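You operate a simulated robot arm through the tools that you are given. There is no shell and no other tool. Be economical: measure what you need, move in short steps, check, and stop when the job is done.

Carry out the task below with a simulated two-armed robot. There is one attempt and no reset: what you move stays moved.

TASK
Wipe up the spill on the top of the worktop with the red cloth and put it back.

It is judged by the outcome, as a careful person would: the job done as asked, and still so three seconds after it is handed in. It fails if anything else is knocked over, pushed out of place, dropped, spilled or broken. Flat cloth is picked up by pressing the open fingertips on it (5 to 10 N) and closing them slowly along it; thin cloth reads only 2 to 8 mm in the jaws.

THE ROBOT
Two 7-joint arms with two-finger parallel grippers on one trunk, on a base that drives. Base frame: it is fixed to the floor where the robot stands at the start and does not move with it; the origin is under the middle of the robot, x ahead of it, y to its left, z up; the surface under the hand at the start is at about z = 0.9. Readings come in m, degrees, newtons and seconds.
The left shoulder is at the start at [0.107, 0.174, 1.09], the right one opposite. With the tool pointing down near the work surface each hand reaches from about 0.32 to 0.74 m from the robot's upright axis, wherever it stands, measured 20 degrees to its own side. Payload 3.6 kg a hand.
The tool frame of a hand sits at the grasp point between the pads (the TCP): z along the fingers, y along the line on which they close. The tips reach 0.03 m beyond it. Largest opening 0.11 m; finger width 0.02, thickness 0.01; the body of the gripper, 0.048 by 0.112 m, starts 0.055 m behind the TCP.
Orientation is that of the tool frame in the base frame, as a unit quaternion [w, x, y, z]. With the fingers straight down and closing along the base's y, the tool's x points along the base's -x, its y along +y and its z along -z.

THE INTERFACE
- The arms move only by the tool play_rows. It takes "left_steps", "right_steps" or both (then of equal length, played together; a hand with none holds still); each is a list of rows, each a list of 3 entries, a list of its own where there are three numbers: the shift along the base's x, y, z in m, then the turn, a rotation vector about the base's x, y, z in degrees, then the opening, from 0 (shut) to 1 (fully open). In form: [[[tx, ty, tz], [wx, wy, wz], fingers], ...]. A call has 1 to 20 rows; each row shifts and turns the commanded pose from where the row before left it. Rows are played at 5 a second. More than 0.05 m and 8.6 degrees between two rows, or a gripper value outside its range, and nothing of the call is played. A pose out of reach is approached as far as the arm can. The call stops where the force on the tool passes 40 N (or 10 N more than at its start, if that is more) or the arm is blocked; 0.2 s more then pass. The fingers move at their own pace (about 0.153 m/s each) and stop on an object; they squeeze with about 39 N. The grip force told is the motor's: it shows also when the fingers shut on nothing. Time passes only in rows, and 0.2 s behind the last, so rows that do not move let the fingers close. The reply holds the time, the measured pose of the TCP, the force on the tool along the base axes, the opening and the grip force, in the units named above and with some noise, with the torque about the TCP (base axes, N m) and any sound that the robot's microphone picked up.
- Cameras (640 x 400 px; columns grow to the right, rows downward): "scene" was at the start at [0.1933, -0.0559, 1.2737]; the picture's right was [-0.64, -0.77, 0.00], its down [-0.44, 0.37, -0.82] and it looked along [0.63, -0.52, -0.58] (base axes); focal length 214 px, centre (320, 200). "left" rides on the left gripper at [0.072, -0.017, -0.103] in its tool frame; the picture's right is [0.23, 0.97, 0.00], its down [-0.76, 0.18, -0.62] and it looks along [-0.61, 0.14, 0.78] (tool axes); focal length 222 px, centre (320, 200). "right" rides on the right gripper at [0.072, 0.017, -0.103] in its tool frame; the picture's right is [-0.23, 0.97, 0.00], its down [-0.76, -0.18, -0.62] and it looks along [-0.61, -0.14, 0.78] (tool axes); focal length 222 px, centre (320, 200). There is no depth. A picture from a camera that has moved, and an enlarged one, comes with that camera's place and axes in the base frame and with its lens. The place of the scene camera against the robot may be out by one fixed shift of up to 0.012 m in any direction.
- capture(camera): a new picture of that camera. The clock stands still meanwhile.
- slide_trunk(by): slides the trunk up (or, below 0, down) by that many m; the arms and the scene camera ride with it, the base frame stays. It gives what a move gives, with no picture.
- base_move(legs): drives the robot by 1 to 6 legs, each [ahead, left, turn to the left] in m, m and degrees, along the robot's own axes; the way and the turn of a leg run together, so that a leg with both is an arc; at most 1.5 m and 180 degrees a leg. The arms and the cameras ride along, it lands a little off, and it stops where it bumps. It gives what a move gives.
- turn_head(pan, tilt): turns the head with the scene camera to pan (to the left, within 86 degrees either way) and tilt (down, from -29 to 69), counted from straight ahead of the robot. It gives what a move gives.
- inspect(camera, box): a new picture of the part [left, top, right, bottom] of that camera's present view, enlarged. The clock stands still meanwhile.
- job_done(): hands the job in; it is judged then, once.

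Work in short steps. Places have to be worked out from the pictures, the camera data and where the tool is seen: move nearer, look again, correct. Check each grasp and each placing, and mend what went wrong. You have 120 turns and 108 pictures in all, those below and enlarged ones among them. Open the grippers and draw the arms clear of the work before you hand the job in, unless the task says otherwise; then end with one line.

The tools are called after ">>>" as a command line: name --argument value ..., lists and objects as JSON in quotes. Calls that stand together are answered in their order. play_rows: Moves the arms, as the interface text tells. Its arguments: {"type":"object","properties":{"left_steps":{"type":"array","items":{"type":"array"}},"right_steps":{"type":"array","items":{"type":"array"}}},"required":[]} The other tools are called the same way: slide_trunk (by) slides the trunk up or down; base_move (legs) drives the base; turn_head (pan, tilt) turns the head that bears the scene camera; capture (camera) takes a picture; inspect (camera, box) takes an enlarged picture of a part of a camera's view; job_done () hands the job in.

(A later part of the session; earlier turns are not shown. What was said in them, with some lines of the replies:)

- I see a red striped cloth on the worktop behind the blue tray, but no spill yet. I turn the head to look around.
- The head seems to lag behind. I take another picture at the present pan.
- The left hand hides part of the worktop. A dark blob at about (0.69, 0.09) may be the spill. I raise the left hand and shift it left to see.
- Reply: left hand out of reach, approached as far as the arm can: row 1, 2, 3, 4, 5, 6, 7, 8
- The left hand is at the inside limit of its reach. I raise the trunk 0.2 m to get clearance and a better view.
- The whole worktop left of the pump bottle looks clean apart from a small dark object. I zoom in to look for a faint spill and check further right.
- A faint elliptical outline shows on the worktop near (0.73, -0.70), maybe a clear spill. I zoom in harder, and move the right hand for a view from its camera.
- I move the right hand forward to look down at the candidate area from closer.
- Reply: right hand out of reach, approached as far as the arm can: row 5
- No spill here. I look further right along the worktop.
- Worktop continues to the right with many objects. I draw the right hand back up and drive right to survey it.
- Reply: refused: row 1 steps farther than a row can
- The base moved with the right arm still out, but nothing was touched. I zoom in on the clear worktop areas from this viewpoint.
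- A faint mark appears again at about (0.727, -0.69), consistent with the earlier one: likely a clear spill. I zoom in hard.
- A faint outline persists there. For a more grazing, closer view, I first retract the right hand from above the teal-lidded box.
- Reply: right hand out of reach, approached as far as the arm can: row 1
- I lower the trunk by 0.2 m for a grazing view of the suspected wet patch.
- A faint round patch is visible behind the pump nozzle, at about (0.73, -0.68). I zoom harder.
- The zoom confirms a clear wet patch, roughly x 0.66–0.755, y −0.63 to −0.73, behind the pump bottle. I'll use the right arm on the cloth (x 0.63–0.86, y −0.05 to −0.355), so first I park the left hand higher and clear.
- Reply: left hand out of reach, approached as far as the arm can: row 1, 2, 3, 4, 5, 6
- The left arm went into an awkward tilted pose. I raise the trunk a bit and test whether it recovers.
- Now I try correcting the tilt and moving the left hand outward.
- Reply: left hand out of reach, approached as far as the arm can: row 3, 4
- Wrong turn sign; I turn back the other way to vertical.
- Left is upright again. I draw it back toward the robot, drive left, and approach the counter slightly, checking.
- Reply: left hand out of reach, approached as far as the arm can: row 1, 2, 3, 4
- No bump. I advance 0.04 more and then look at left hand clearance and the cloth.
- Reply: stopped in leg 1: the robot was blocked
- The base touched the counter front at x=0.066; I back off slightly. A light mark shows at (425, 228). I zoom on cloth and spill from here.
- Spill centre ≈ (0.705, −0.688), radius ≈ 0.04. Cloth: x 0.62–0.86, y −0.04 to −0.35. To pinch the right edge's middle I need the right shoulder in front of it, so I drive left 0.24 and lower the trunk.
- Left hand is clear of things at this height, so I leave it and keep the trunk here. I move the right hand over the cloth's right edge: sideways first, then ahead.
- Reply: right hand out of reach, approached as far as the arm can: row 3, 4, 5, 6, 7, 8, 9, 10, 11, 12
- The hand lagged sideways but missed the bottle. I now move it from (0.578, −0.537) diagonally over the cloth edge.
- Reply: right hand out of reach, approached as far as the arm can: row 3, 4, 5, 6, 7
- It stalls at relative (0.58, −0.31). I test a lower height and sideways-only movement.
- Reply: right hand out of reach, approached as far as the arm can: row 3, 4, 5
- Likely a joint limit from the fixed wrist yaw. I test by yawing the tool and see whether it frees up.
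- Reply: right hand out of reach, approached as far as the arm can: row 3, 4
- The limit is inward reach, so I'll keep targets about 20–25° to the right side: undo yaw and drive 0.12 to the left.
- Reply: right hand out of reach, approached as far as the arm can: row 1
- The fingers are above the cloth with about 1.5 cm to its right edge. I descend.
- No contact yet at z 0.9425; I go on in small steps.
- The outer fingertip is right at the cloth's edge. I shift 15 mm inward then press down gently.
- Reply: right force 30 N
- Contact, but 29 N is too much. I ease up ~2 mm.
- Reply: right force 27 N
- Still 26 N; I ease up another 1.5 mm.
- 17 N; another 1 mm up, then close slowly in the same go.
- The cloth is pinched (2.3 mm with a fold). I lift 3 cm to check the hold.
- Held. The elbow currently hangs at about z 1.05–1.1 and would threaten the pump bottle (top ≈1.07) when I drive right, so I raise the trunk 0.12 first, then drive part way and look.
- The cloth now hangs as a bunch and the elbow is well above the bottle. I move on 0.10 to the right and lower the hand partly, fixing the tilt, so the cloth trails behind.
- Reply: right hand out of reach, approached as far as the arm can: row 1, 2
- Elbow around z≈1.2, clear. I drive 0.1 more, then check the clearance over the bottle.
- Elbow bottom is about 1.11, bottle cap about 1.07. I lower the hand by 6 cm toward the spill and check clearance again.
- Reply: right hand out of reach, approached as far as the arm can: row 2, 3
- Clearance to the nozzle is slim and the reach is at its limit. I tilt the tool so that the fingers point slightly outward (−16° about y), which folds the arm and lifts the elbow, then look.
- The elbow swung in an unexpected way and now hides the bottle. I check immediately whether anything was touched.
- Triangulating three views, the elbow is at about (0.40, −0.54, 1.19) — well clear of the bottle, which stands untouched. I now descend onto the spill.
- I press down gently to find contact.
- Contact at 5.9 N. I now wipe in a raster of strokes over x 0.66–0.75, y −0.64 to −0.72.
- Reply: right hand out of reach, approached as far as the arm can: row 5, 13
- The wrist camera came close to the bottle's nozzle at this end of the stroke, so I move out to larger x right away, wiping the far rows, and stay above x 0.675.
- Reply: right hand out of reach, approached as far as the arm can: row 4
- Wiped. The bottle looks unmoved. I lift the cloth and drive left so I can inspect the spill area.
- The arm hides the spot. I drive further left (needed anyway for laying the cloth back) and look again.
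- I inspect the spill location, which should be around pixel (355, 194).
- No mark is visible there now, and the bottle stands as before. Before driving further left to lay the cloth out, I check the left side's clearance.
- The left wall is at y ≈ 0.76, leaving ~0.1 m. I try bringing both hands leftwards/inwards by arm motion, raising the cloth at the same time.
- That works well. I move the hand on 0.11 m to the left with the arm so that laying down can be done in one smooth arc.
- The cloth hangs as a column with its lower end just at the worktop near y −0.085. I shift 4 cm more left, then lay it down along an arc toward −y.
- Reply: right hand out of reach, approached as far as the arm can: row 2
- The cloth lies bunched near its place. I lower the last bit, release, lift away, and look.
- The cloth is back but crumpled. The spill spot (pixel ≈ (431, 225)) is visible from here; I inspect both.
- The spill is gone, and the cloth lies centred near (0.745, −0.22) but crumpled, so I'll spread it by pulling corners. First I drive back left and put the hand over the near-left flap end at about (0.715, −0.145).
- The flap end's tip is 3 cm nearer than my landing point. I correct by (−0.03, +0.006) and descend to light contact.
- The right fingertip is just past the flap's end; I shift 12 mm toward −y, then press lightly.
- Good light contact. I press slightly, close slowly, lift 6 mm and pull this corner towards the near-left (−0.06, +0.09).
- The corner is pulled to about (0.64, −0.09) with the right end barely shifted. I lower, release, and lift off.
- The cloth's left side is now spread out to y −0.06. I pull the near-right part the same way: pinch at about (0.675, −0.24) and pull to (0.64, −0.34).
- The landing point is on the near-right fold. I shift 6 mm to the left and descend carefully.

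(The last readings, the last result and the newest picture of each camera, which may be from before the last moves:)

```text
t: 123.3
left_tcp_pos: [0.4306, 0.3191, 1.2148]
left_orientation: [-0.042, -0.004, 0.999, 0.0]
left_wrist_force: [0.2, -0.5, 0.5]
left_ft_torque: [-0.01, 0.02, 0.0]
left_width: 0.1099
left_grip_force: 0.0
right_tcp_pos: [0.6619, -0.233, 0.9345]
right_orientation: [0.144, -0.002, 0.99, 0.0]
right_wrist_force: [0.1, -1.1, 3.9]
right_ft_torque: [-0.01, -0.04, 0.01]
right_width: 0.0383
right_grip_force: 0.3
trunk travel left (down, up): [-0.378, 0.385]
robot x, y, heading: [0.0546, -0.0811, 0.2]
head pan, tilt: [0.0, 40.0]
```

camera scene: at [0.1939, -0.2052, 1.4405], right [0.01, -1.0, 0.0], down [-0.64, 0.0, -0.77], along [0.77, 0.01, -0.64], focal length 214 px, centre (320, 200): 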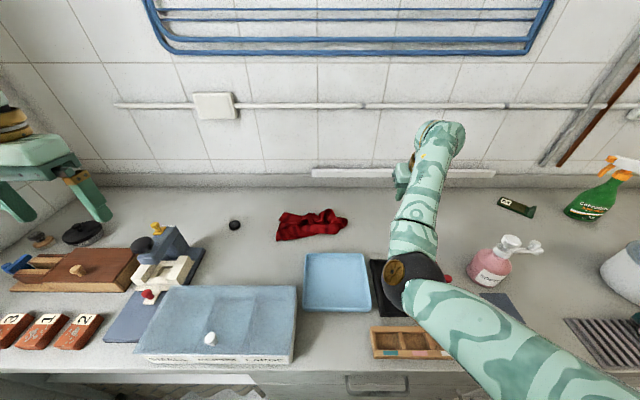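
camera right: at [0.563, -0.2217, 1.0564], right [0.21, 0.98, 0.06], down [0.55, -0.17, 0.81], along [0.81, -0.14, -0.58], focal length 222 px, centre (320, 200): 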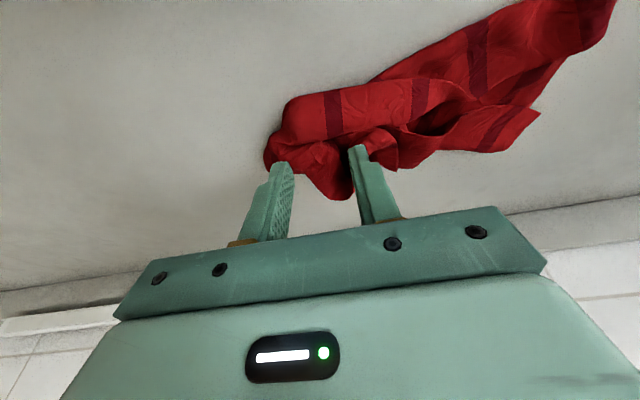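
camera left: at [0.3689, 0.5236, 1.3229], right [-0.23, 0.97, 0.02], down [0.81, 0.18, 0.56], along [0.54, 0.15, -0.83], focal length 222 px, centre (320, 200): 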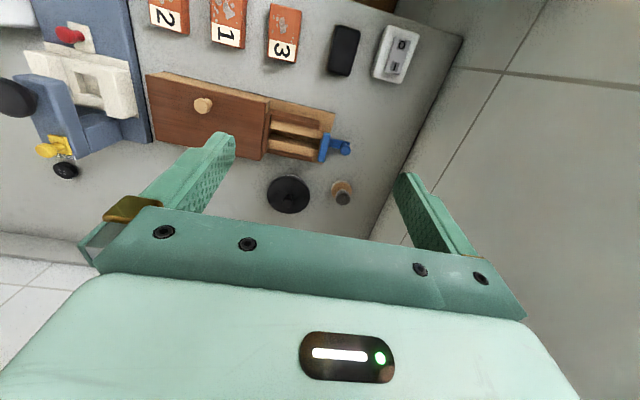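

Light contact (3.9 N). I press a bit more, close slowly, lift slightly and pull to (−0.025, −0.10).

>>> play_rows --right_steps '[[[0, 0, -0.001], [0, 0, 0], 0.3], [[0, 0, 0], [0, 0, 0], 0.25], [[0, 0, 0], [0, 0, 0], 0.2], [[0, 0, 0], [0, 0, 0], 0.15], [[0, 0, 0], [0, 0, 0], 0.1], [[0, 0, 0], [0, 0, 0], 0.05], [[0, 0, 0], [0, 0, 0], 0], [[0, 0, 0], [0, 0, 0], 0], [[0, 0, 0.01], [0, 0, 0], 0], [[-0.005, -0.02, 0.005], [0, 0, 0], 0], [[-0.005, -0.02, 0], [0, 0, 0], 0], [[-0.005, -0.02, 0], [0, 0, 0], 0], [[-0.005, -0.02, 0], [0, 0, 0], 0], [[-0.005, -0.02, 0], [0, 0, 0], 0], [[0, 0, 0], [0, 0, 0], 0]]'

>>> capture --camera "right"

>>> inspect --camera "scene" --box '[260, 160, 420, 260]'

```text
t: 126.5
left_tcp_pos: [0.4313, 0.3205, 1.2152]
left_orientation: [-0.041, -0.005, 0.999, 0.0]
left_wrist_force: [0.1, -0.2, 0.0]
left_ft_torque: [0.0, -0.02, -0.03]
left_width: 0.1099
left_grip_force: 0.0
right_tcp_pos: [0.637, -0.3332, 0.9478]
right_orientation: [0.144, -0.002, 0.99, 0.0]
right_wrist_force: [0.1, 0.1, -0.5]
right_ft_torque: [-0.01, 0.03, 0.02]
right_width: 0.0027
right_grip_force: 39.2
trunk travel left (down, up): [-0.378, 0.385]
robot x, y, heading: [0.0559, -0.0854, 0.3]
head pan, tilt: [0.0, 40.0]
```

```text
20 pictures are left
camera right: at [0.5381, -0.3155, 1.0262], right [0.21, 0.98, 0.06], down [0.55, -0.17, 0.81], along [0.81, -0.14, -0.58], focal length 222 px, centre (320, 200)
```

right: 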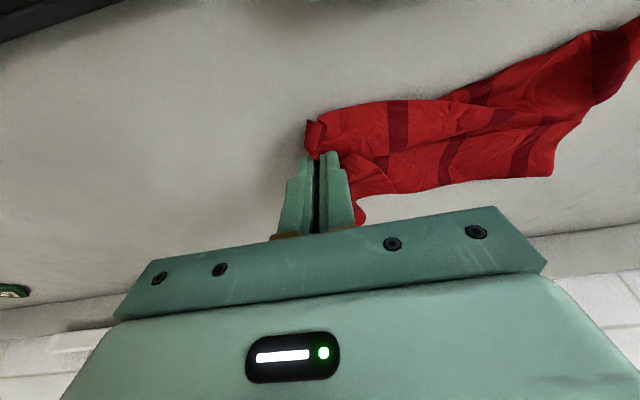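

```text
4.00 times, centred on (340, 210) of scene
camera zoom: at [0.1931, -0.0813, 1.4405], right [0.01, -1.0, 0.0], down [-0.64, 0.0, -0.77], along [0.77, 0.0, -0.64], focal length 858 px, centre (240, 160)
```

zoom: 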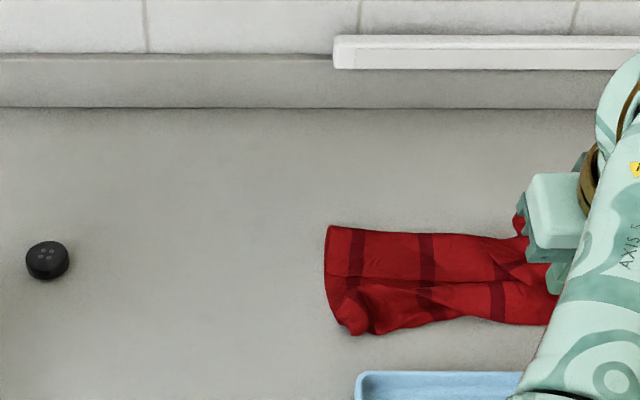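

The cloth is now much flatter but shifted ~0.1 m to the right. I release here, then will pull its left edge back to the left.

>>> play_rows --right_steps '[[[0, 0, -0.008], [0, 0, 0], 0], [[0, 0, -0.005], [0, 0, 0], 0], [[0, 0, 0], [0, 0, 0], 0.1], [[0, 0, 0], [0, 0, 0], 0.25], [[0, 0, 0], [0, 0, 0], 0.35], [[0, 0, 0.02], [0, 0, 0], 0.35], [[0, 0, 0.02], [0, 0, 0], 0.35], [[0, 0, 0.03], [0, 0, 0], 0.35], [[0, 0, 0.03], [0, 0, 0], 0.35], [[0, 0, 0], [0, 0, 0], 0.35]]'

>>> base_move --legs '[[0, 0.15, -0.3]]'

>>> capture --camera "right"

```text
t: 128.8
left_tcp_pos: [0.4305, 0.3187, 1.216]
left_orientation: [-0.041, -0.004, 0.999, 0.001]
left_wrist_force: [0.1, 0.4, 0.2]
left_ft_torque: [0.0, 0.03, -0.03]
left_width: 0.1101
left_grip_force: 0.1
right_tcp_pos: [0.6388, -0.3311, 1.0357]
right_orientation: [0.144, -0.003, 0.99, 0.0]
right_wrist_force: [0.3, -0.2, -0.8]
right_ft_torque: [0.01, -0.03, 0.0]
right_width: 0.0384
right_grip_force: 0.0
trunk travel left (down, up): [-0.378, 0.385]
robot x, y, heading: [0.0557, -0.0844, 0.8]
head pan, tilt: [0.0, 40.0]
```

```text
t: 130.1
left_tcp_pos: [0.4323, 0.4711, 1.215]
left_orientation: [-0.042, -0.002, 0.999, -0.001]
left_wrist_force: [-0.5, 0.9, -0.2]
left_ft_torque: [-0.01, 0.01, -0.01]
left_width: 0.11
left_grip_force: 0.0
right_tcp_pos: [0.6366, -0.1809, 1.0357]
right_orientation: [0.145, -0.001, 0.989, 0.0]
right_wrist_force: [0.5, -0.6, 0.8]
right_ft_torque: [-0.03, -0.02, 0.0]
right_width: 0.0385
right_grip_force: 0.1
trunk travel left (down, up): [-0.378, 0.385]
robot x, y, heading: [0.0541, 0.0682, 0.2]
head pan, tilt: [0.0, 40.0]
```

```text
18 pictures are left
camera right: at [0.5374, -0.1636, 1.1143], right [0.22, 0.97, 0.06], down [0.55, -0.18, 0.82], along [0.81, -0.14, -0.58], focal length 222 px, centre (320, 200)
```

right: 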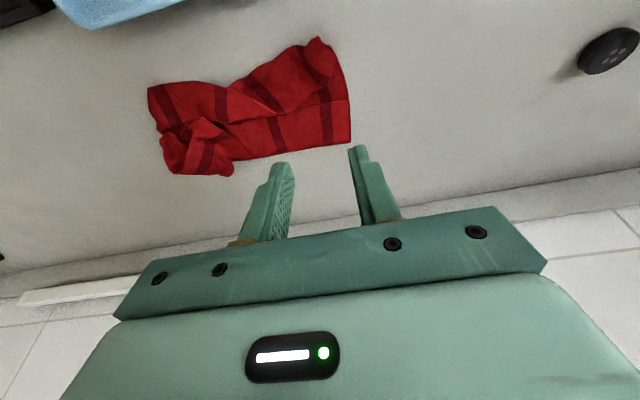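

The cloth now lies at x 0.61–0.72, y −0.155 to −0.39, so it needs to go about +0.07 in both directions. To gain forward reach I raise the hand and lower the trunk 0.12.

>>> play_rows --right_steps '[[[0.01, 0, 0.03], [0, 0, 0], 0.35], [[0.02, 0, 0.03], [0, 0, 0], 0.35], [[0.02, 0, 0.02], [0, 0, 0], 0.35], [[0.02, 0, 0.0], [0, 0, 0], 0.35], [[0, 0, 0], [0, 0, 0], 0.35]]'

>>> slide_trunk --by -0.1

>>> capture --camera "right"

```text
t: 131.3
left_tcp_pos: [0.4317, 0.47, 1.2142]
left_orientation: [-0.04, -0.002, 0.999, 0.001]
left_wrist_force: [-0.9, 0.3, 0.2]
left_ft_torque: [-0.02, 0.01, 0.01]
left_width: 0.1101
left_grip_force: 0.0
right_tcp_pos: [0.7065, -0.1823, 1.117]
right_orientation: [0.144, 0.001, 0.99, 0.0]
right_wrist_force: [1.1, -0.1, 0.1]
right_ft_torque: [-0.01, 0.04, -0.03]
right_width: 0.0383
right_grip_force: 0.0
trunk travel left (down, up): [-0.378, 0.385]
robot x, y, heading: [0.0589, 0.0697, 0.2]
head pan, tilt: [0.0, 40.0]
```

```text
t: 132.7
left_tcp_pos: [0.4317, 0.47, 1.1154]
left_orientation: [-0.041, -0.002, 0.999, 0.001]
left_wrist_force: [0.1, -1.1, -0.7]
left_ft_torque: [0.05, -0.02, 0.04]
left_width: 0.1103
left_grip_force: 0.0
right_tcp_pos: [0.7058, -0.1817, 1.0162]
right_orientation: [0.145, -0.001, 0.989, 0.001]
right_wrist_force: [-0.9, 0.8, 0.5]
right_ft_torque: [-0.03, 0.03, -0.02]
right_width: 0.0388
right_grip_force: 0.0
trunk travel left (down, up): [-0.278, 0.485]
robot x, y, heading: [0.0548, 0.0711, 0.3]
head pan, tilt: [0.0, 40.0]
```

```text
17 pictures are left
camera right: at [0.6069, -0.1648, 1.0946], right [0.22, 0.97, 0.07], down [0.55, -0.18, 0.82], along [0.81, -0.14, -0.57], focal length 222 px, centre (320, 200)
```

right: 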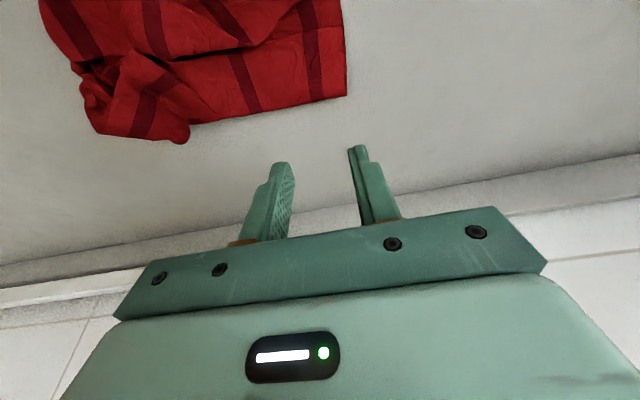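

The far-left corner is at (0.724, −0.152). I descend to pinch just inside it, at tip (0.71, −0.182).

>>> play_rows --right_steps '[[[-0.004, 0, -0.03], [0, 0, 0], 0.35], [[0, 0, -0.03], [0, 0, 0], 0.35], [[0, 0, -0.012], [0, 0, 0], 0.35], [[0, 0, -0.006], [0, 0, 0], 0.35], [[0, 0, -0.003], [0, 0, 0], 0.35], [[0, 0, -0.001], [0, 0, 0], 0.35], [[0, 0, 0], [0, 0, 0], 0.35]]'

```text
t: 134.3
left_tcp_pos: [0.432, 0.4705, 1.1157]
left_orientation: [-0.041, -0.003, 0.999, 0.001]
left_wrist_force: [0.7, 0.3, 0.8]
left_ft_torque: [0.01, 0.01, 0.03]
left_width: 0.1101
left_grip_force: 0.1
right_tcp_pos: [0.705, -0.1814, 0.9417]
right_orientation: [0.151, -0.001, 0.989, 0.0]
right_wrist_force: [0.1, 0.0, 0.7]
right_ft_torque: [-0.01, -0.05, 0.0]
right_width: 0.0387
right_grip_force: 0.0
trunk travel left (down, up): [-0.278, 0.485]
robot x, y, heading: [0.0567, 0.0665, 0.2]
head pan, tilt: [0.0, 40.0]
```

It's at 0.9417 without contact; I continue down in small steps.

>>> play_rows --right_steps '[[[0, 0, -0.003], [0, 0, 0], 0.35], [[0, 0, -0.003], [0, 0, 0], 0.35], [[0, 0, -0.002], [0, 0, 0], 0.35], [[0, 0, 0], [0, 0, 0], 0.35]]'

```text
t: 135.3
left_tcp_pos: [0.4311, 0.4702, 1.1157]
left_orientation: [-0.04, -0.003, 0.999, 0.001]
left_wrist_force: [-0.3, -0.5, 0.3]
left_ft_torque: [0.0, 0.03, -0.02]
left_width: 0.11
left_grip_force: 0.2
right_tcp_pos: [0.7068, -0.1823, 0.9383]
right_orientation: [0.155, -0.001, 0.988, -0.001]
right_wrist_force: [0.6, -0.8, -0.1]
right_ft_torque: [0.0, -0.02, -0.03]
right_width: 0.0383
right_grip_force: 0.0
trunk travel left (down, up): [-0.278, 0.485]
robot x, y, heading: [0.0535, 0.0663, -0.2]
head pan, tilt: [0.0, 40.0]
```

The arm is against a joint limit; I lower the remaining few millimetres with the trunk.

>>> slide_trunk --by -0.005

```text
t: 135.8
left_tcp_pos: [0.4262, 0.4713, 1.1134]
left_orientation: [-0.038, -0.002, 0.999, 0.0]
left_wrist_force: [0.7, 0.8, 0.2]
left_ft_torque: [-0.04, 0.0, -0.02]
left_width: 0.1101
left_grip_force: 0.0
right_tcp_pos: [0.7046, -0.1807, 0.9474]
right_orientation: [0.166, 0.0, 0.986, -0.001]
right_wrist_force: [0.3, -0.8, 0.3]
right_ft_torque: [-0.05, 0.0, -0.02]
right_width: 0.0385
right_grip_force: 0.1
trunk travel left (down, up): [-0.273, 0.49]
robot x, y, heading: [0.0505, 0.0691, 0.1]
head pan, tilt: [0.0, 40.0]
```

The limit comes from the arm being folded with the tilted tool. I turn the tool back to vertical, which worked at this trunk height, then descend.

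>>> play_rows --right_steps '[[[0, 0, 0.01], [0, 5, 0], 0.35], [[0, 0, 0], [0, 5, 0], 0.35], [[0, 0, 0], [0, 5, 0], 0.35], [[0, 0, 0], [0, 1.6, 0], 0.35], [[0, 0, 0], [0, 0, 0], 0.35]]'

>>> capture --camera "right"

```text
t: 136.3
left_tcp_pos: [0.4316, 0.4708, 1.1073]
left_orientation: [-0.043, -0.003, 0.999, 0.0]
left_wrist_force: [0.2, -0.1, 0.6]
left_ft_torque: [0.02, -0.01, 0.01]
left_width: 0.1096
left_grip_force: 0.1
right_tcp_pos: [0.7054, -0.1789, 0.9327]
right_orientation: [0.107, -0.003, 0.994, 0.002]
right_wrist_force: [4.0, 2.8, 21.2]
right_ft_torque: [0.07, -0.07, 0.0]
right_width: 0.038
right_grip_force: 0.1
trunk travel left (down, up): [-0.273, 0.49]
robot x, y, heading: [0.0534, 0.0709, 0.1]
head pan, tilt: [0.0, 40.0]
stopped in row 2 (right hand): the force on the tool passed its limit at 50 N (the readings are from after the stop); the commanded pose is now the measured one
```

```text
16 pictures are left
camera right: at [0.6117, -0.1618, 1.0186], right [0.22, 0.97, 0.05], down [0.61, -0.18, 0.77], along [0.76, -0.14, -0.64], focal length 222 px, centre (320, 200)
```

right: 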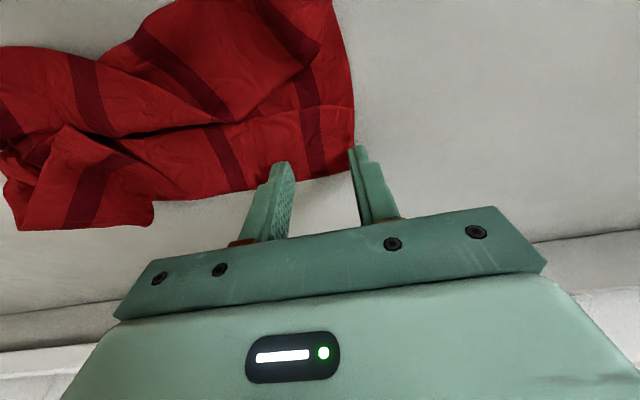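

Contact was abrupt but harmless. I lift slightly, shift (−6, −14) mm so both fingers are on the cloth, and press lightly.

>>> play_rows --right_steps '[[[0, 0, 0.005], [0, 0, 0], 0.35], [[-0.006, -0.014, 0], [0, 0, 0], 0.35], [[0, 0, -0.002], [0, 0, 0], 0.35], [[0, 0, -0.002], [0, 0, 0], 0.35], [[0, 0, 0], [0, 0, 0], 0.35]]'

```text
t: 137.5
left_tcp_pos: [0.4306, 0.4717, 1.11]
left_orientation: [-0.042, -0.004, 0.999, 0.0]
left_wrist_force: [-0.1, 0.1, -0.1]
left_ft_torque: [-0.01, -0.03, 0.0]
left_width: 0.1102
left_grip_force: 0.0
right_tcp_pos: [0.6971, -0.193, 0.9346]
right_orientation: [0.103, -0.001, 0.995, 0.002]
right_wrist_force: [0.5, -0.1, -0.3]
right_ft_torque: [0.01, 0.0, -0.01]
right_width: 0.0385
right_grip_force: 0.1
trunk travel left (down, up): [-0.273, 0.49]
robot x, y, heading: [0.0529, 0.0695, 0.3]
head pan, tilt: [0.0, 40.0]
```

Just above contact; I go down 1.5 mm.

>>> play_rows --right_steps '[[[0, 0, -0.0015], [0, 0, 0], 0.35], [[0, 0, -0.001], [0, 0, 0], 0.35], [[0, 0, 0], [0, 0, 0], 0.35]]'

```text
t: 138.3
left_tcp_pos: [0.43, 0.4714, 1.1101]
left_orientation: [-0.041, -0.004, 0.999, 0.0]
left_wrist_force: [1.0, 0.0, -0.6]
left_ft_torque: [-0.03, -0.01, 0.02]
left_width: 0.1099
left_grip_force: 0.0
right_tcp_pos: [0.6976, -0.193, 0.9328]
right_orientation: [0.105, -0.002, 0.995, 0.001]
right_wrist_force: [0.4, -1.0, 5.5]
right_ft_torque: [0.06, 0.0, -0.01]
right_width: 0.0379
right_grip_force: 0.0
trunk travel left (down, up): [-0.273, 0.49]
robot x, y, heading: [0.0535, 0.0702, 0.2]
head pan, tilt: [0.0, 40.0]
```

5.5 N contact. I close slowly, lift 1.2 cm, and pull forward (+x) 0.09 m.

>>> play_rows --right_steps '[[[0, 0, -0.0005], [0, 0, 0], 0.3], [[0, 0, 0], [0, 0, 0], 0.25], [[0, 0, 0], [0, 0, 0], 0.2], [[0, 0, 0], [0, 0, 0], 0.15], [[0, 0, 0], [0, 0, 0], 0.1], [[0, 0, 0], [0, 0, 0], 0.05], [[0, 0, 0], [0, 0, 0], 0], [[0, 0, 0], [0, 0, 0], 0], [[0, 0, 0.012], [0, 0, 0], 0], [[0.015, 0, 0], [0, 0, 0], 0], [[0.015, 0, 0], [0, 0, 0], 0], [[0.015, 0, 0], [0, 0, 0], 0], [[0.015, 0, 0], [0, 0, 0], 0], [[0.015, 0, 0], [0, 0, 0], 0], [[0.015, 0, 0], [0, 0, 0], 0], [[0, 0, 0], [0, 0, 0], 0]]'

>>> capture --camera "right"

```text
t: 141.7
left_tcp_pos: [0.43, 0.4715, 1.1102]
left_orientation: [-0.042, -0.003, 0.999, 0.0]
left_wrist_force: [0.2, 0.3, -0.1]
left_ft_torque: [0.0, 0.07, 0.01]
left_width: 0.11
left_grip_force: 0.0
right_tcp_pos: [0.7764, -0.1917, 0.9454]
right_orientation: [0.104, -0.002, 0.995, 0.002]
right_wrist_force: [-0.6, 0.3, -1.3]
right_ft_torque: [0.0, -0.02, 0.0]
right_width: 0.0029
right_grip_force: 38.9
right hand out of reach, approached as far as the arm can: row 15
trunk travel left (down, up): [-0.273, 0.49]
robot x, y, heading: [0.0513, 0.073, 0.2]
head pan, tilt: [0.0, 40.0]
```

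```text
15 pictures are left
camera right: at [0.6839, -0.1743, 1.0312], right [0.22, 0.97, 0.05], down [0.62, -0.18, 0.77], along [0.76, -0.14, -0.64], focal length 222 px, centre (320, 200)
```

right: 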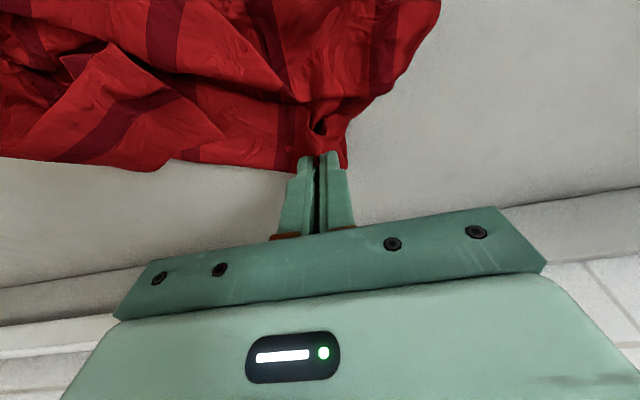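

It unfolds nicely. Now I pull left by driving the base +0.11 in y.

>>> base_move --legs '[[0, 0.11, 0]]'

>>> capture --camera "right"

>>> capture --camera "scene"

```text
t: 143.0
left_tcp_pos: [0.4285, 0.5643, 1.1136]
left_orientation: [-0.043, -0.002, 0.999, 0.005]
left_wrist_force: [1.1, 0.0, 0.2]
left_ft_torque: [0.01, 0.05, 0.01]
left_width: 0.1103
left_grip_force: 0.0
right_tcp_pos: [0.771, -0.0992, 0.9447]
right_orientation: [0.104, 0.002, 0.995, 0.006]
right_wrist_force: [-0.1, -0.4, 0.5]
right_ft_torque: [-0.01, -0.02, -0.01]
right_width: 0.0026
right_grip_force: 39.0
trunk travel left (down, up): [-0.273, 0.49]
robot x, y, heading: [0.0531, 0.1754, -0.3]
head pan, tilt: [0.0, 40.0]
stopped in leg 1: the robot was blocked; the commanded pose is now the measured one
```

```text
14 pictures are left
camera right: at [0.6792, -0.0825, 1.0308], right [0.23, 0.97, 0.06], down [0.61, -0.19, 0.77], along [0.76, -0.14, -0.64], focal length 222 px, centre (320, 200)
```

right: 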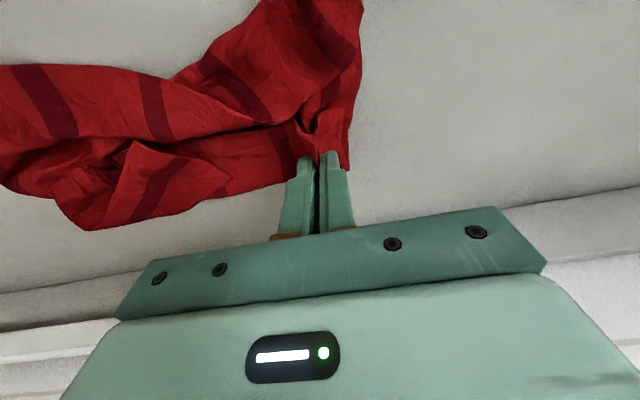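

```text
13 pictures are left
camera scene: at [0.2273, 0.1629, 1.3344], right [0.0, -1.0, -0.01], down [-0.64, 0.01, -0.77], along [0.77, 0.0, -0.64], focal length 214 px, centre (320, 200)
```

scene: 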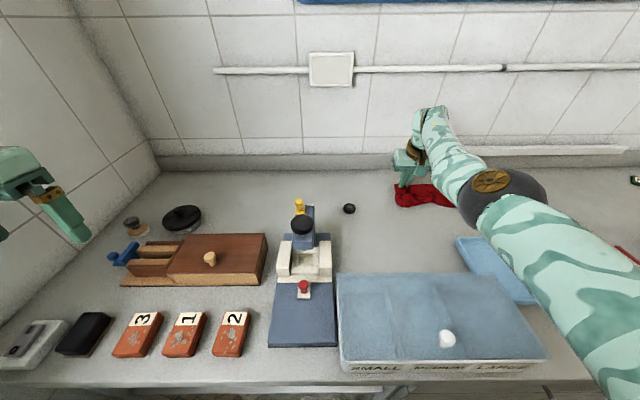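

The robot was blocked on its left side (probably arm or base against the wall/sill). The cloth corner is at about (0.78, −0.08); I release here, then back off.

>>> play_rows --right_steps '[[[0, 0, -0.008], [0, 0, 0], 0], [[0, 0, -0.003], [0, 0, 0], 0], [[0, 0, 0], [0, 0, 0], 0.1], [[0, 0, 0], [0, 0, 0], 0.25], [[0, 0, 0], [0, 0, 0], 0.35], [[0, 0, 0.02], [0, 0, 0], 0.35], [[0, 0, 0.02], [0, 0, 0], 0.35], [[0, 0, 0.03], [0, 0, 0], 0.35], [[0, 0, 0.03], [0, 0, 0], 0.35], [[0, 0, 0.02], [0, 0, 0], 0.35], [[0, 0, 0], [0, 0, 0], 0.35]]'

>>> base_move --legs '[[0, -0.1, 0.3]]'

>>> turn_head --pan 85 --tilt 45

>>> capture --camera "scene"

```text
t: 145.4
left_tcp_pos: [0.4305, 0.5656, 1.1129]
left_orientation: [-0.041, -0.002, 0.999, 0.005]
left_wrist_force: [1.0, 0.4, 0.7]
left_ft_torque: [0.01, 0.01, 0.0]
left_width: 0.11
left_grip_force: 0.0
right_tcp_pos: [0.7681, -0.0958, 1.0556]
right_orientation: [0.106, 0.002, 0.994, 0.007]
right_wrist_force: [-0.1, 0.6, 0.2]
right_ft_torque: [-0.01, -0.01, -0.05]
right_width: 0.0385
right_grip_force: 0.1
right hand out of reach, approached as far as the arm can: row 10
trunk travel left (down, up): [-0.273, 0.49]
robot x, y, heading: [0.0506, 0.1755, -0.1]
head pan, tilt: [0.0, 40.0]
```

```text
t: 146.6
left_tcp_pos: [0.4274, 0.4768, 1.1092]
left_orientation: [-0.043, -0.005, 0.999, -0.001]
left_wrist_force: [-0.2, -0.2, 0.2]
left_ft_torque: [0.03, 0.0, 0.03]
left_width: 0.1101
left_grip_force: 0.1
right_tcp_pos: [0.7718, -0.1826, 1.0567]
right_orientation: [0.105, -0.002, 0.994, 0.003]
right_wrist_force: [-0.5, -0.4, 0.1]
right_ft_torque: [0.01, 0.0, 0.0]
right_width: 0.0383
right_grip_force: 0.0
trunk travel left (down, up): [-0.273, 0.49]
robot x, y, heading: [0.0484, 0.0759, 0.7]
head pan, tilt: [0.0, 40.0]
```

```text
t: 148.2
left_tcp_pos: [0.4291, 0.478, 1.1075]
left_orientation: [-0.044, -0.005, 0.999, -0.001]
left_wrist_force: [0.6, 0.3, -0.1]
left_ft_torque: [0.01, -0.02, -0.01]
left_width: 0.1096
left_grip_force: 0.0
right_tcp_pos: [0.7704, -0.1802, 1.0565]
right_orientation: [0.104, -0.003, 0.995, 0.002]
right_wrist_force: [-0.3, 0.1, 0.3]
right_ft_torque: [0.01, 0.01, 0.03]
right_width: 0.0386
right_grip_force: 0.1
trunk travel left (down, up): [-0.273, 0.49]
robot x, y, heading: [0.0481, 0.077, 0.4]
head pan, tilt: [85.0, 45.0]
```

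```text
12 pictures are left
camera scene: at [0.152, 0.1574, 1.3264], right [1.0, -0.08, 0.0], down [-0.06, -0.7, -0.71], along [0.06, 0.7, -0.71], focal length 214 px, centre (320, 200)
```

scene: 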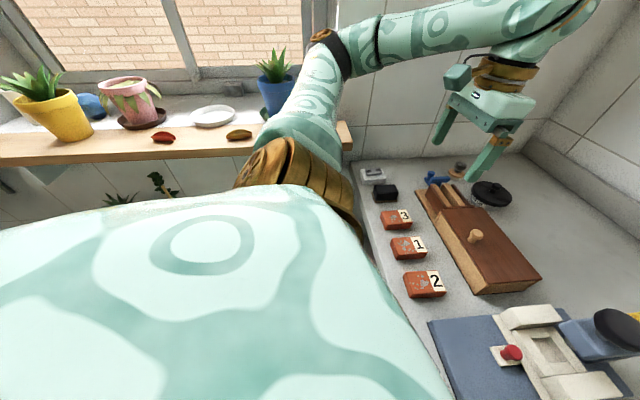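

The window sill with plants is near the left elbow. I check the pots closely for disturbance, and look at the cloth.

>>> inspect --camera "scene" --box '[60, 20, 380, 220]'

>>> base_move --legs '[[0, -0.25, 0]]'

>>> turn_head --pan 0 --tilt 40

>>> inspect --camera "scene" --box '[200, 140, 440, 290]'

```text
2.00 times, centred on (220, 120) of scene
camera zoom: at [0.152, 0.1574, 1.3264], right [1.0, -0.08, 0.0], down [-0.06, -0.7, -0.71], along [0.06, 0.7, -0.71], focal length 429 px, centre (520, 360)
```

zoom: 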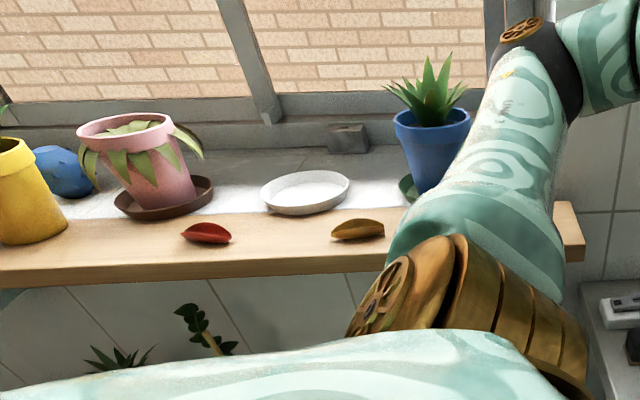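

```text
t: 150.0
left_tcp_pos: [0.4301, 0.2266, 1.1077]
left_orientation: [-0.044, -0.003, 0.999, 0.0]
left_wrist_force: [-0.8, 1.0, 0.6]
left_ft_torque: [0.03, -0.01, -0.05]
left_width: 0.1099
left_grip_force: 0.1
right_tcp_pos: [0.7714, -0.4333, 1.057]
right_orientation: [0.105, 0.0, 0.994, 0.002]
right_wrist_force: [0.9, 0.4, -0.1]
right_ft_torque: [0.02, -0.02, -0.03]
right_width: 0.0385
right_grip_force: 0.0
trunk travel left (down, up): [-0.273, 0.49]
robot x, y, heading: [0.0533, -0.1746, 0.1]
head pan, tilt: [85.0, 45.0]
```

```text
t: 151.6
left_tcp_pos: [0.431, 0.2284, 1.1085]
left_orientation: [-0.043, -0.003, 0.999, 0.0]
left_wrist_force: [0.1, -0.3, -0.6]
left_ft_torque: [0.0, 0.02, 0.05]
left_width: 0.1101
left_grip_force: 0.1
right_tcp_pos: [0.7706, -0.433, 1.0563]
right_orientation: [0.104, 0.0, 0.995, 0.002]
right_wrist_force: [0.5, -1.3, 0.7]
right_ft_torque: [-0.01, 0.01, -0.01]
right_width: 0.0388
right_grip_force: 0.1
trunk travel left (down, up): [-0.273, 0.49]
robot x, y, heading: [0.0522, -0.1742, -0.0]
head pan, tilt: [0.0, 40.0]
```

```text
2.67 times, centred on (320, 215) of scene
camera zoom: at [0.2313, -0.1728, 1.3337], right [0.0, -1.0, 0.0], down [-0.64, 0.0, -0.77], along [0.77, 0.0, -0.64], focal length 572 px, centre (320, 160)
```

zoom: 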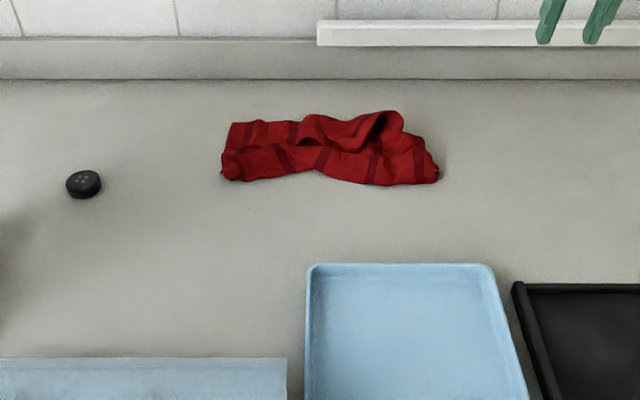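

Pots are upright and in place. The cloth is now x 0.715–0.83, y −0.06 to −0.31 — centred right, just folded in its depth. I'll pull its near-right and near-left corners toward the robot. First: raise the trunk to the height that worked, and drive so the hand is at y ≈ −0.265.

>>> slide_trunk --by 0.1

>>> base_move --legs '[[0, 0.17, 0]]'

>>> play_rows --right_steps '[[[-0.01, 0, -0.03], [0, -2.4, 0], 0.35], [[-0.02, 0, -0.03], [0, -2.4, 0], 0.35], [[-0.02, 0, -0.03], [0, 0, 0], 0.35], [[0, 0, -0.03], [0, 0, 0], 0.35], [[0, 0, -0.03], [0, 0, 0], 0.35], [[0, 0, 0], [0, 0, 0], 0.35]]'

>>> capture --camera "right"

```text
t: 152.9
left_tcp_pos: [0.4301, 0.2282, 1.2066]
left_orientation: [-0.044, -0.003, 0.999, -0.002]
left_wrist_force: [-0.1, -0.2, -0.3]
left_ft_torque: [-0.02, 0.01, 0.02]
left_width: 0.1098
left_grip_force: 0.0
right_tcp_pos: [0.7477, -0.4324, 1.2098]
right_orientation: [0.144, -0.001, 0.99, 0.003]
right_wrist_force: [0.2, -0.1, 0.3]
right_ft_torque: [0.02, 0.02, 0.03]
right_width: 0.0386
right_grip_force: 0.1
trunk travel left (down, up): [-0.373, 0.39]
robot x, y, heading: [0.0515, -0.1715, -0.1]
head pan, tilt: [0.0, 40.0]
```

```text
t: 154.3
left_tcp_pos: [0.43, 0.3953, 1.2079]
left_orientation: [-0.043, -0.004, 0.999, -0.001]
left_wrist_force: [1.0, 0.4, -0.6]
left_ft_torque: [-0.04, 0.0, -0.01]
left_width: 0.11
left_grip_force: 0.1
right_tcp_pos: [0.7478, -0.2642, 1.2117]
right_orientation: [0.145, -0.001, 0.989, 0.001]
right_wrist_force: [0.6, 1.3, 0.3]
right_ft_torque: [-0.04, -0.01, 0.01]
right_width: 0.0387
right_grip_force: 0.0
trunk travel left (down, up): [-0.373, 0.39]
robot x, y, heading: [0.0523, -0.0059, 0.3]
head pan, tilt: [0.0, 40.0]
```

```text
t: 155.7
left_tcp_pos: [0.4291, 0.3945, 1.2074]
left_orientation: [-0.043, -0.004, 0.999, -0.001]
left_wrist_force: [-0.4, -0.3, 0.1]
left_ft_torque: [-0.01, 0.0, -0.01]
left_width: 0.1102
left_grip_force: 0.0
right_tcp_pos: [0.6969, -0.2628, 1.058]
right_orientation: [0.186, -0.001, 0.983, 0.003]
right_wrist_force: [-0.5, -0.4, 0.1]
right_ft_torque: [-0.01, 0.03, 0.02]
right_width: 0.0386
right_grip_force: 0.0
trunk travel left (down, up): [-0.373, 0.39]
robot x, y, heading: [0.0504, -0.0068, -0.1]
head pan, tilt: [0.0, 40.0]
```

```text
9 pictures are left
camera right: at [0.5911, -0.246, 1.1272], right [0.21, 0.97, 0.09], down [0.48, -0.18, 0.86], along [0.85, -0.14, -0.51], focal length 222 px, centre (320, 200)
```

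right: 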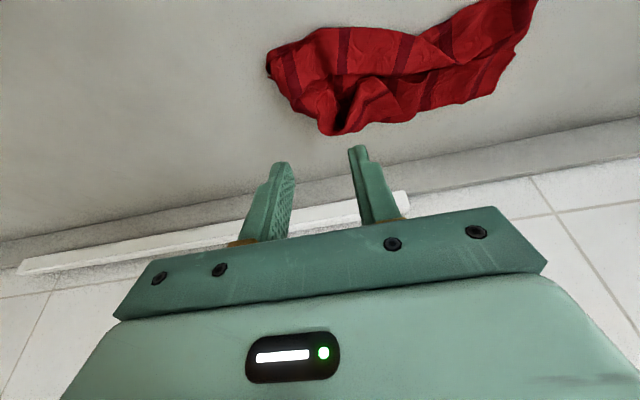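

The near-right corner is at about (0.70, −0.30). I pinch just inside, at tip (0.712, −0.272): small correction and descend.

>>> play_rows --right_steps '[[[0.004, -0.009, -0.03], [0, 0, 0], 0.35], [[0, 0, -0.03], [0, 0, 0], 0.35], [[0, 0, -0.03], [0, 0, 0], 0.35], [[0, 0, -0.02], [0, 0, 0], 0.35], [[0, 0, -0.008], [0, 0, 0], 0.35], [[0, 0, -0.004], [0, 0, 0], 0.35], [[0, 0, -0.002], [0, 0, 0], 0.35], [[0, 0, 0], [0, 0, 0], 0.35]]'

```text
t: 157.5
left_tcp_pos: [0.4288, 0.3947, 1.2083]
left_orientation: [-0.042, -0.003, 0.999, -0.001]
left_wrist_force: [0.4, 0.5, 0.3]
left_ft_torque: [-0.03, 0.01, -0.01]
left_width: 0.11
left_grip_force: 0.1
right_tcp_pos: [0.7012, -0.2749, 0.9343]
right_orientation: [0.186, -0.001, 0.983, 0.002]
right_wrist_force: [0.4, 0.7, 1.5]
right_ft_torque: [0.0, 0.0, 0.01]
right_width: 0.0387
right_grip_force: 0.0
trunk travel left (down, up): [-0.373, 0.39]
robot x, y, heading: [0.0517, -0.0052, 0.4]
head pan, tilt: [0.0, 40.0]
```

Contact begins. I press, close, pull (−0.065, −0.045), lower, release and lift in one sequence.

>>> play_rows --right_steps '[[[0, 0, -0.0018], [0, 0, 0], 0.35], [[0, 0, 0], [0, 0, 0], 0.28], [[0, 0, 0], [0, 0, 0], 0.21], [[0, 0, 0], [0, 0, 0], 0.14], [[0, 0, 0], [0, 0, 0], 0.07], [[0, 0, 0], [0, 0, 0], 0], [[0, 0, 0], [0, 0, 0], 0], [[0, 0, 0.008], [0, 0, 0], 0], [[-0.013, -0.009, 0.004], [0, 0, 0], 0], [[-0.013, -0.009, 0], [0, 0, 0], 0], [[-0.013, -0.009, 0], [0, 0, 0], 0], [[-0.013, -0.009, 0], [0, 0, 0], 0], [[-0.013, -0.009, 0], [0, 0, 0], 0], [[0, 0, 0], [0, 0, 0], 0]]'

>>> capture --camera "right"

```text
t: 160.5
left_tcp_pos: [0.4303, 0.3944, 1.2082]
left_orientation: [-0.043, -0.003, 0.999, -0.001]
left_wrist_force: [0.2, 0.0, -0.8]
left_ft_torque: [-0.01, -0.01, 0.01]
left_width: 0.1101
left_grip_force: 0.0
right_tcp_pos: [0.6366, -0.32, 0.9447]
right_orientation: [0.186, 0.0, 0.982, 0.002]
right_wrist_force: [0.5, -0.4, 0.1]
right_ft_torque: [0.05, -0.03, 0.01]
right_width: 0.0022
right_grip_force: 38.7
trunk travel left (down, up): [-0.373, 0.39]
robot x, y, heading: [0.0518, -0.0063, 0.1]
head pan, tilt: [0.0, 40.0]
```

```text
8 pictures are left
camera right: at [0.5316, -0.3027, 1.0146], right [0.21, 0.97, 0.09], down [0.48, -0.18, 0.86], along [0.85, -0.14, -0.51], focal length 222 px, centre (320, 200)
```

right: 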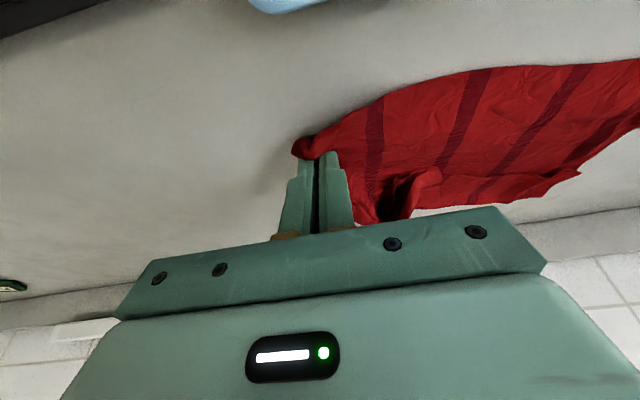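

The cloth is now spread out almost flat. I lower, release, lift off and look from the side.

>>> play_rows --right_steps '[[[0, 0, -0.007], [0, 0, 0], 0], [[0, 0, -0.003], [0, 0, 0], 0], [[0, 0, 0], [0, 0, 0], 0.1], [[0, 0, 0], [0, 0, 0], 0.25], [[0, 0, 0], [0, 0, 0], 0.35], [[0, 0, 0.02], [0, 0, 0], 0.35], [[0, 0, 0.03], [0, 0, 0], 0.35], [[0, 0, 0.03], [0, 0, 0], 0.35], [[0, 0, 0.03], [0, 0, 0], 0.35], [[0, -0.02, 0.03], [0, 0, 0], 0.35], [[0, 0, 0], [0, 0, 0], 0.35]]'

>>> base_move --legs '[[0, -0.2, 0]]'

>>> inspect --camera "scene" --box '[200, 140, 440, 290]'

```text
t: 162.9
left_tcp_pos: [0.4297, 0.3954, 1.2085]
left_orientation: [-0.044, -0.003, 0.999, -0.001]
left_wrist_force: [-0.5, 0.2, 0.3]
left_ft_torque: [-0.02, 0.01, 0.0]
left_width: 0.1102
left_grip_force: 0.1
right_tcp_pos: [0.6379, -0.3394, 1.0767]
right_orientation: [0.187, -0.001, 0.982, 0.002]
right_wrist_force: [0.4, 0.0, 0.5]
right_ft_torque: [0.01, 0.02, 0.02]
right_width: 0.0385
right_grip_force: 0.1
trunk travel left (down, up): [-0.373, 0.39]
robot x, y, heading: [0.0494, -0.0073, -0.2]
head pan, tilt: [0.0, 40.0]
```

```text
t: 164.5
left_tcp_pos: [0.4306, 0.1957, 1.209]
left_orientation: [-0.043, -0.005, 0.999, -0.001]
left_wrist_force: [0.2, -1.3, -0.2]
left_ft_torque: [0.05, -0.02, 0.01]
left_width: 0.1103
left_grip_force: 0.1
right_tcp_pos: [0.6401, -0.5375, 1.0759]
right_orientation: [0.186, -0.002, 0.983, 0.003]
right_wrist_force: [-0.8, -0.7, -0.2]
right_ft_torque: [0.03, 0.01, 0.0]
right_width: 0.0386
right_grip_force: 0.0
trunk travel left (down, up): [-0.373, 0.39]
robot x, y, heading: [0.051, -0.2068, 0.5]
head pan, tilt: [0.0, 40.0]
```

```text
2.67 times, centred on (320, 215) of scene
camera zoom: at [0.1933, -0.2066, 1.4355], right [0.0, -1.0, 0.0], down [-0.64, 0.0, -0.77], along [0.77, 0.0, -0.64], focal length 572 px, centre (320, 160)
```

zoom: 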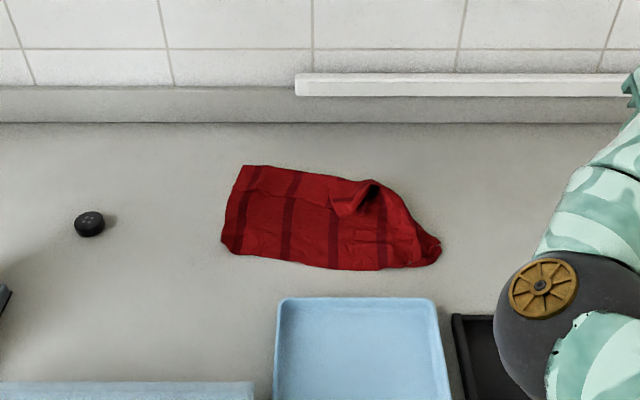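

The cloth is nearly flat again, centred about (0.735, −0.215) versus the original (0.74, −0.195). I raise the trunk and draw the arms and robot clear.

>>> slide_trunk --by 0.15

>>> base_move --legs '[[-0.3, 0, 0]]'

>>> turn_head --pan -10 --tilt 30

>>> capture --camera "scene"

```text
t: 166.3
left_tcp_pos: [0.4294, 0.1964, 1.358]
left_orientation: [-0.043, -0.004, 0.999, -0.001]
left_wrist_force: [0.2, 0.0, 1.1]
left_ft_torque: [-0.01, 0.03, 0.04]
left_width: 0.1098
left_grip_force: 0.0
right_tcp_pos: [0.638, -0.5364, 1.2255]
right_orientation: [0.185, -0.002, 0.983, 0.003]
right_wrist_force: [-0.2, 0.1, 0.1]
right_ft_torque: [0.0, 0.03, 0.0]
right_width: 0.0383
right_grip_force: 0.0
trunk travel left (down, up): [-0.523, 0.24]
robot x, y, heading: [0.0536, -0.204, 0.5]
head pan, tilt: [0.0, 40.0]
```

```text
t: 168.3
left_tcp_pos: [0.1244, 0.1937, 1.3579]
left_orientation: [-0.043, -0.006, 0.999, -0.001]
left_wrist_force: [-1.0, -0.3, -0.2]
left_ft_torque: [0.01, 0.0, 0.0]
left_width: 0.1101
left_grip_force: 0.0
right_tcp_pos: [0.336, -0.5367, 1.2284]
right_orientation: [0.187, -0.002, 0.982, 0.003]
right_wrist_force: [-0.6, -0.2, 0.3]
right_ft_torque: [0.0, -0.02, -0.02]
right_width: 0.0384
right_grip_force: 0.0
trunk travel left (down, up): [-0.523, 0.24]
robot x, y, heading: [-0.2497, -0.2072, 0.3]
head pan, tilt: [0.0, 40.0]
```

```text
t: 169.1
left_tcp_pos: [0.1256, 0.1954, 1.358]
left_orientation: [-0.043, -0.006, 0.999, -0.002]
left_wrist_force: [-0.3, 0.0, 0.0]
left_ft_torque: [0.01, 0.03, -0.03]
left_width: 0.1101
left_grip_force: 0.2
right_tcp_pos: [0.3371, -0.5374, 1.2266]
right_orientation: [0.186, -0.003, 0.983, 0.004]
right_wrist_force: [0.0, -0.9, -0.6]
right_ft_torque: [-0.01, -0.04, -0.02]
right_width: 0.0384
right_grip_force: 0.1
trunk travel left (down, up): [-0.523, 0.24]
robot x, y, heading: [-0.2522, -0.2099, 0.6]
head pan, tilt: [-10.0, 30.0]
```

```text
6 pictures are left
camera scene: at [-0.1384, -0.2227, 1.6019], right [-0.17, -0.99, 0.0], down [-0.49, 0.08, -0.87], along [0.85, -0.14, -0.5], focal length 214 px, centre (320, 200)
```

scene: 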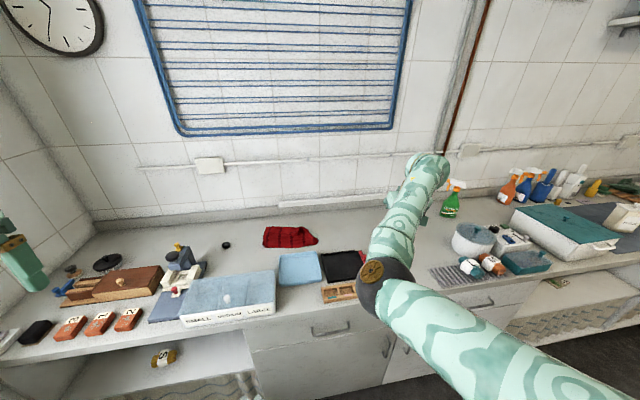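

Everything visible is in place. The arm hides the bottle and wiped spot, so I drive right a bit for a final look there.

>>> base_move --legs '[[0, -0.45, 0]]'

>>> turn_head --pan 5 --tilt 30

>>> inspect --camera "scene" --box '[200, 150, 440, 300]'

```text
t: 171.8
left_tcp_pos: [0.1271, -0.2564, 1.3583]
left_orientation: [-0.042, -0.005, 0.999, 0.0]
left_wrist_force: [0.3, -0.3, -0.2]
left_ft_torque: [0.02, 0.02, -0.01]
left_width: 0.1102
left_grip_force: 0.0
right_tcp_pos: [0.34, -0.9869, 1.2261]
right_orientation: [0.187, -0.004, 0.982, 0.004]
right_wrist_force: [-0.2, 0.6, 0.4]
right_ft_torque: [0.0, 0.02, -0.02]
right_width: 0.0386
right_grip_force: 0.1
trunk travel left (down, up): [-0.523, 0.24]
robot x, y, heading: [-0.2464, -0.6575, 0.4]
head pan, tilt: [-10.0, 30.0]
```

```text
t: 172.6
left_tcp_pos: [0.1278, -0.2566, 1.3587]
left_orientation: [-0.043, -0.006, 0.999, -0.001]
left_wrist_force: [-0.1, 0.5, 0.1]
left_ft_torque: [-0.02, -0.01, -0.06]
left_width: 0.1103
left_grip_force: 0.0
right_tcp_pos: [0.3399, -0.9888, 1.227]
right_orientation: [0.187, -0.004, 0.982, 0.003]
right_wrist_force: [0.1, 1.2, 0.2]
right_ft_torque: [-0.01, 0.01, -0.02]
right_width: 0.0386
right_grip_force: 0.0
trunk travel left (down, up): [-0.523, 0.24]
robot x, y, heading: [-0.2467, -0.6597, 0.4]
head pan, tilt: [5.0, 30.0]
```

```text
2.67 times, centred on (320, 225) of scene
camera zoom: at [-0.1341, -0.6505, 1.6019], right [0.09, -1.0, 0.0], down [-0.5, -0.05, -0.87], along [0.86, 0.08, -0.5], focal length 572 px, centre (320, 133)
```

zoom: 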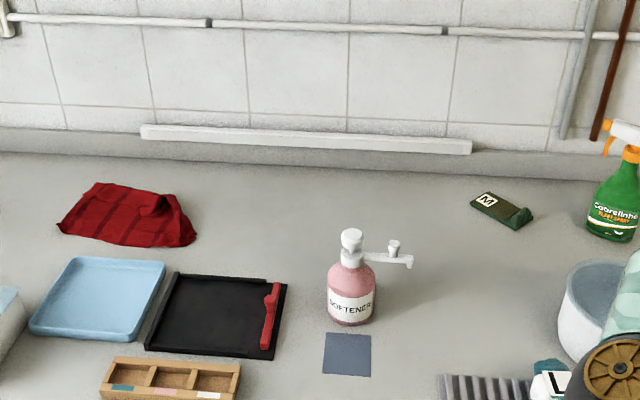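

Bottle and neighbours are unmoved. One last zoom on the wiped spot.

>>> inspect --camera "scene" --box '[305, 210, 385, 260]'

```text
8.00 times, centred on (345, 235) of scene
camera zoom: at [-0.1341, -0.6505, 1.6019], right [0.09, -1.0, 0.0], down [-0.5, -0.05, -0.87], along [0.86, 0.08, -0.5], focal length 1716 px, centre (120, -80)
```

zoom: 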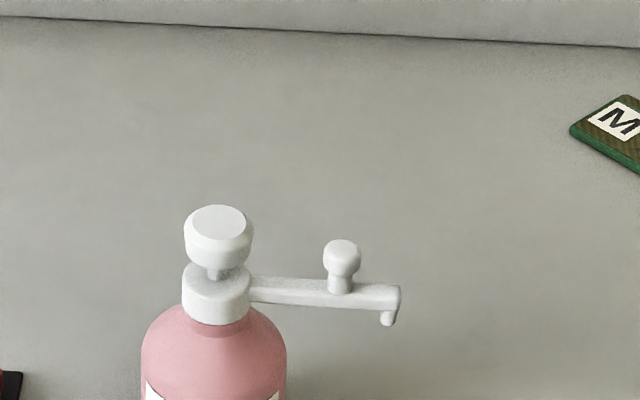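

The wiped spot is clean, the cloth is back in its place, nothing else has moved, and the arms are clear. I open the right gripper fully and hand in.

>>> play_rows --right_steps '[[[0, 0, 0], [0, 0, 0], 1], [[0, 0, 0], [0, 0, 0], 1]]'

>>> job_done

```text
t: 173.2
left_tcp_pos: [0.1289, -0.2542, 1.3572]
left_orientation: [-0.043, -0.006, 0.999, -0.001]
left_wrist_force: [0.0, -0.7, -0.7]
left_ft_torque: [0.04, 0.02, 0.01]
left_width: 0.1099
left_grip_force: 0.0
right_tcp_pos: [0.3407, -0.9881, 1.2259]
right_orientation: [0.186, -0.003, 0.982, 0.004]
right_wrist_force: [0.3, -0.7, -0.1]
right_ft_torque: [0.02, -0.01, -0.01]
right_width: 0.1098
right_grip_force: 0.1
trunk travel left (down, up): [-0.523, 0.24]
robot x, y, heading: [-0.2476, -0.6611, 0.5]
head pan, tilt: [5.0, 30.0]
```

```text
The job is handed in.
```

I wiped up the clear spill behind the softener bottle with the red cloth and put the cloth back about 2 cm from its original spot, nearly flat with a small fold; nothing else looks moved or knocked over.
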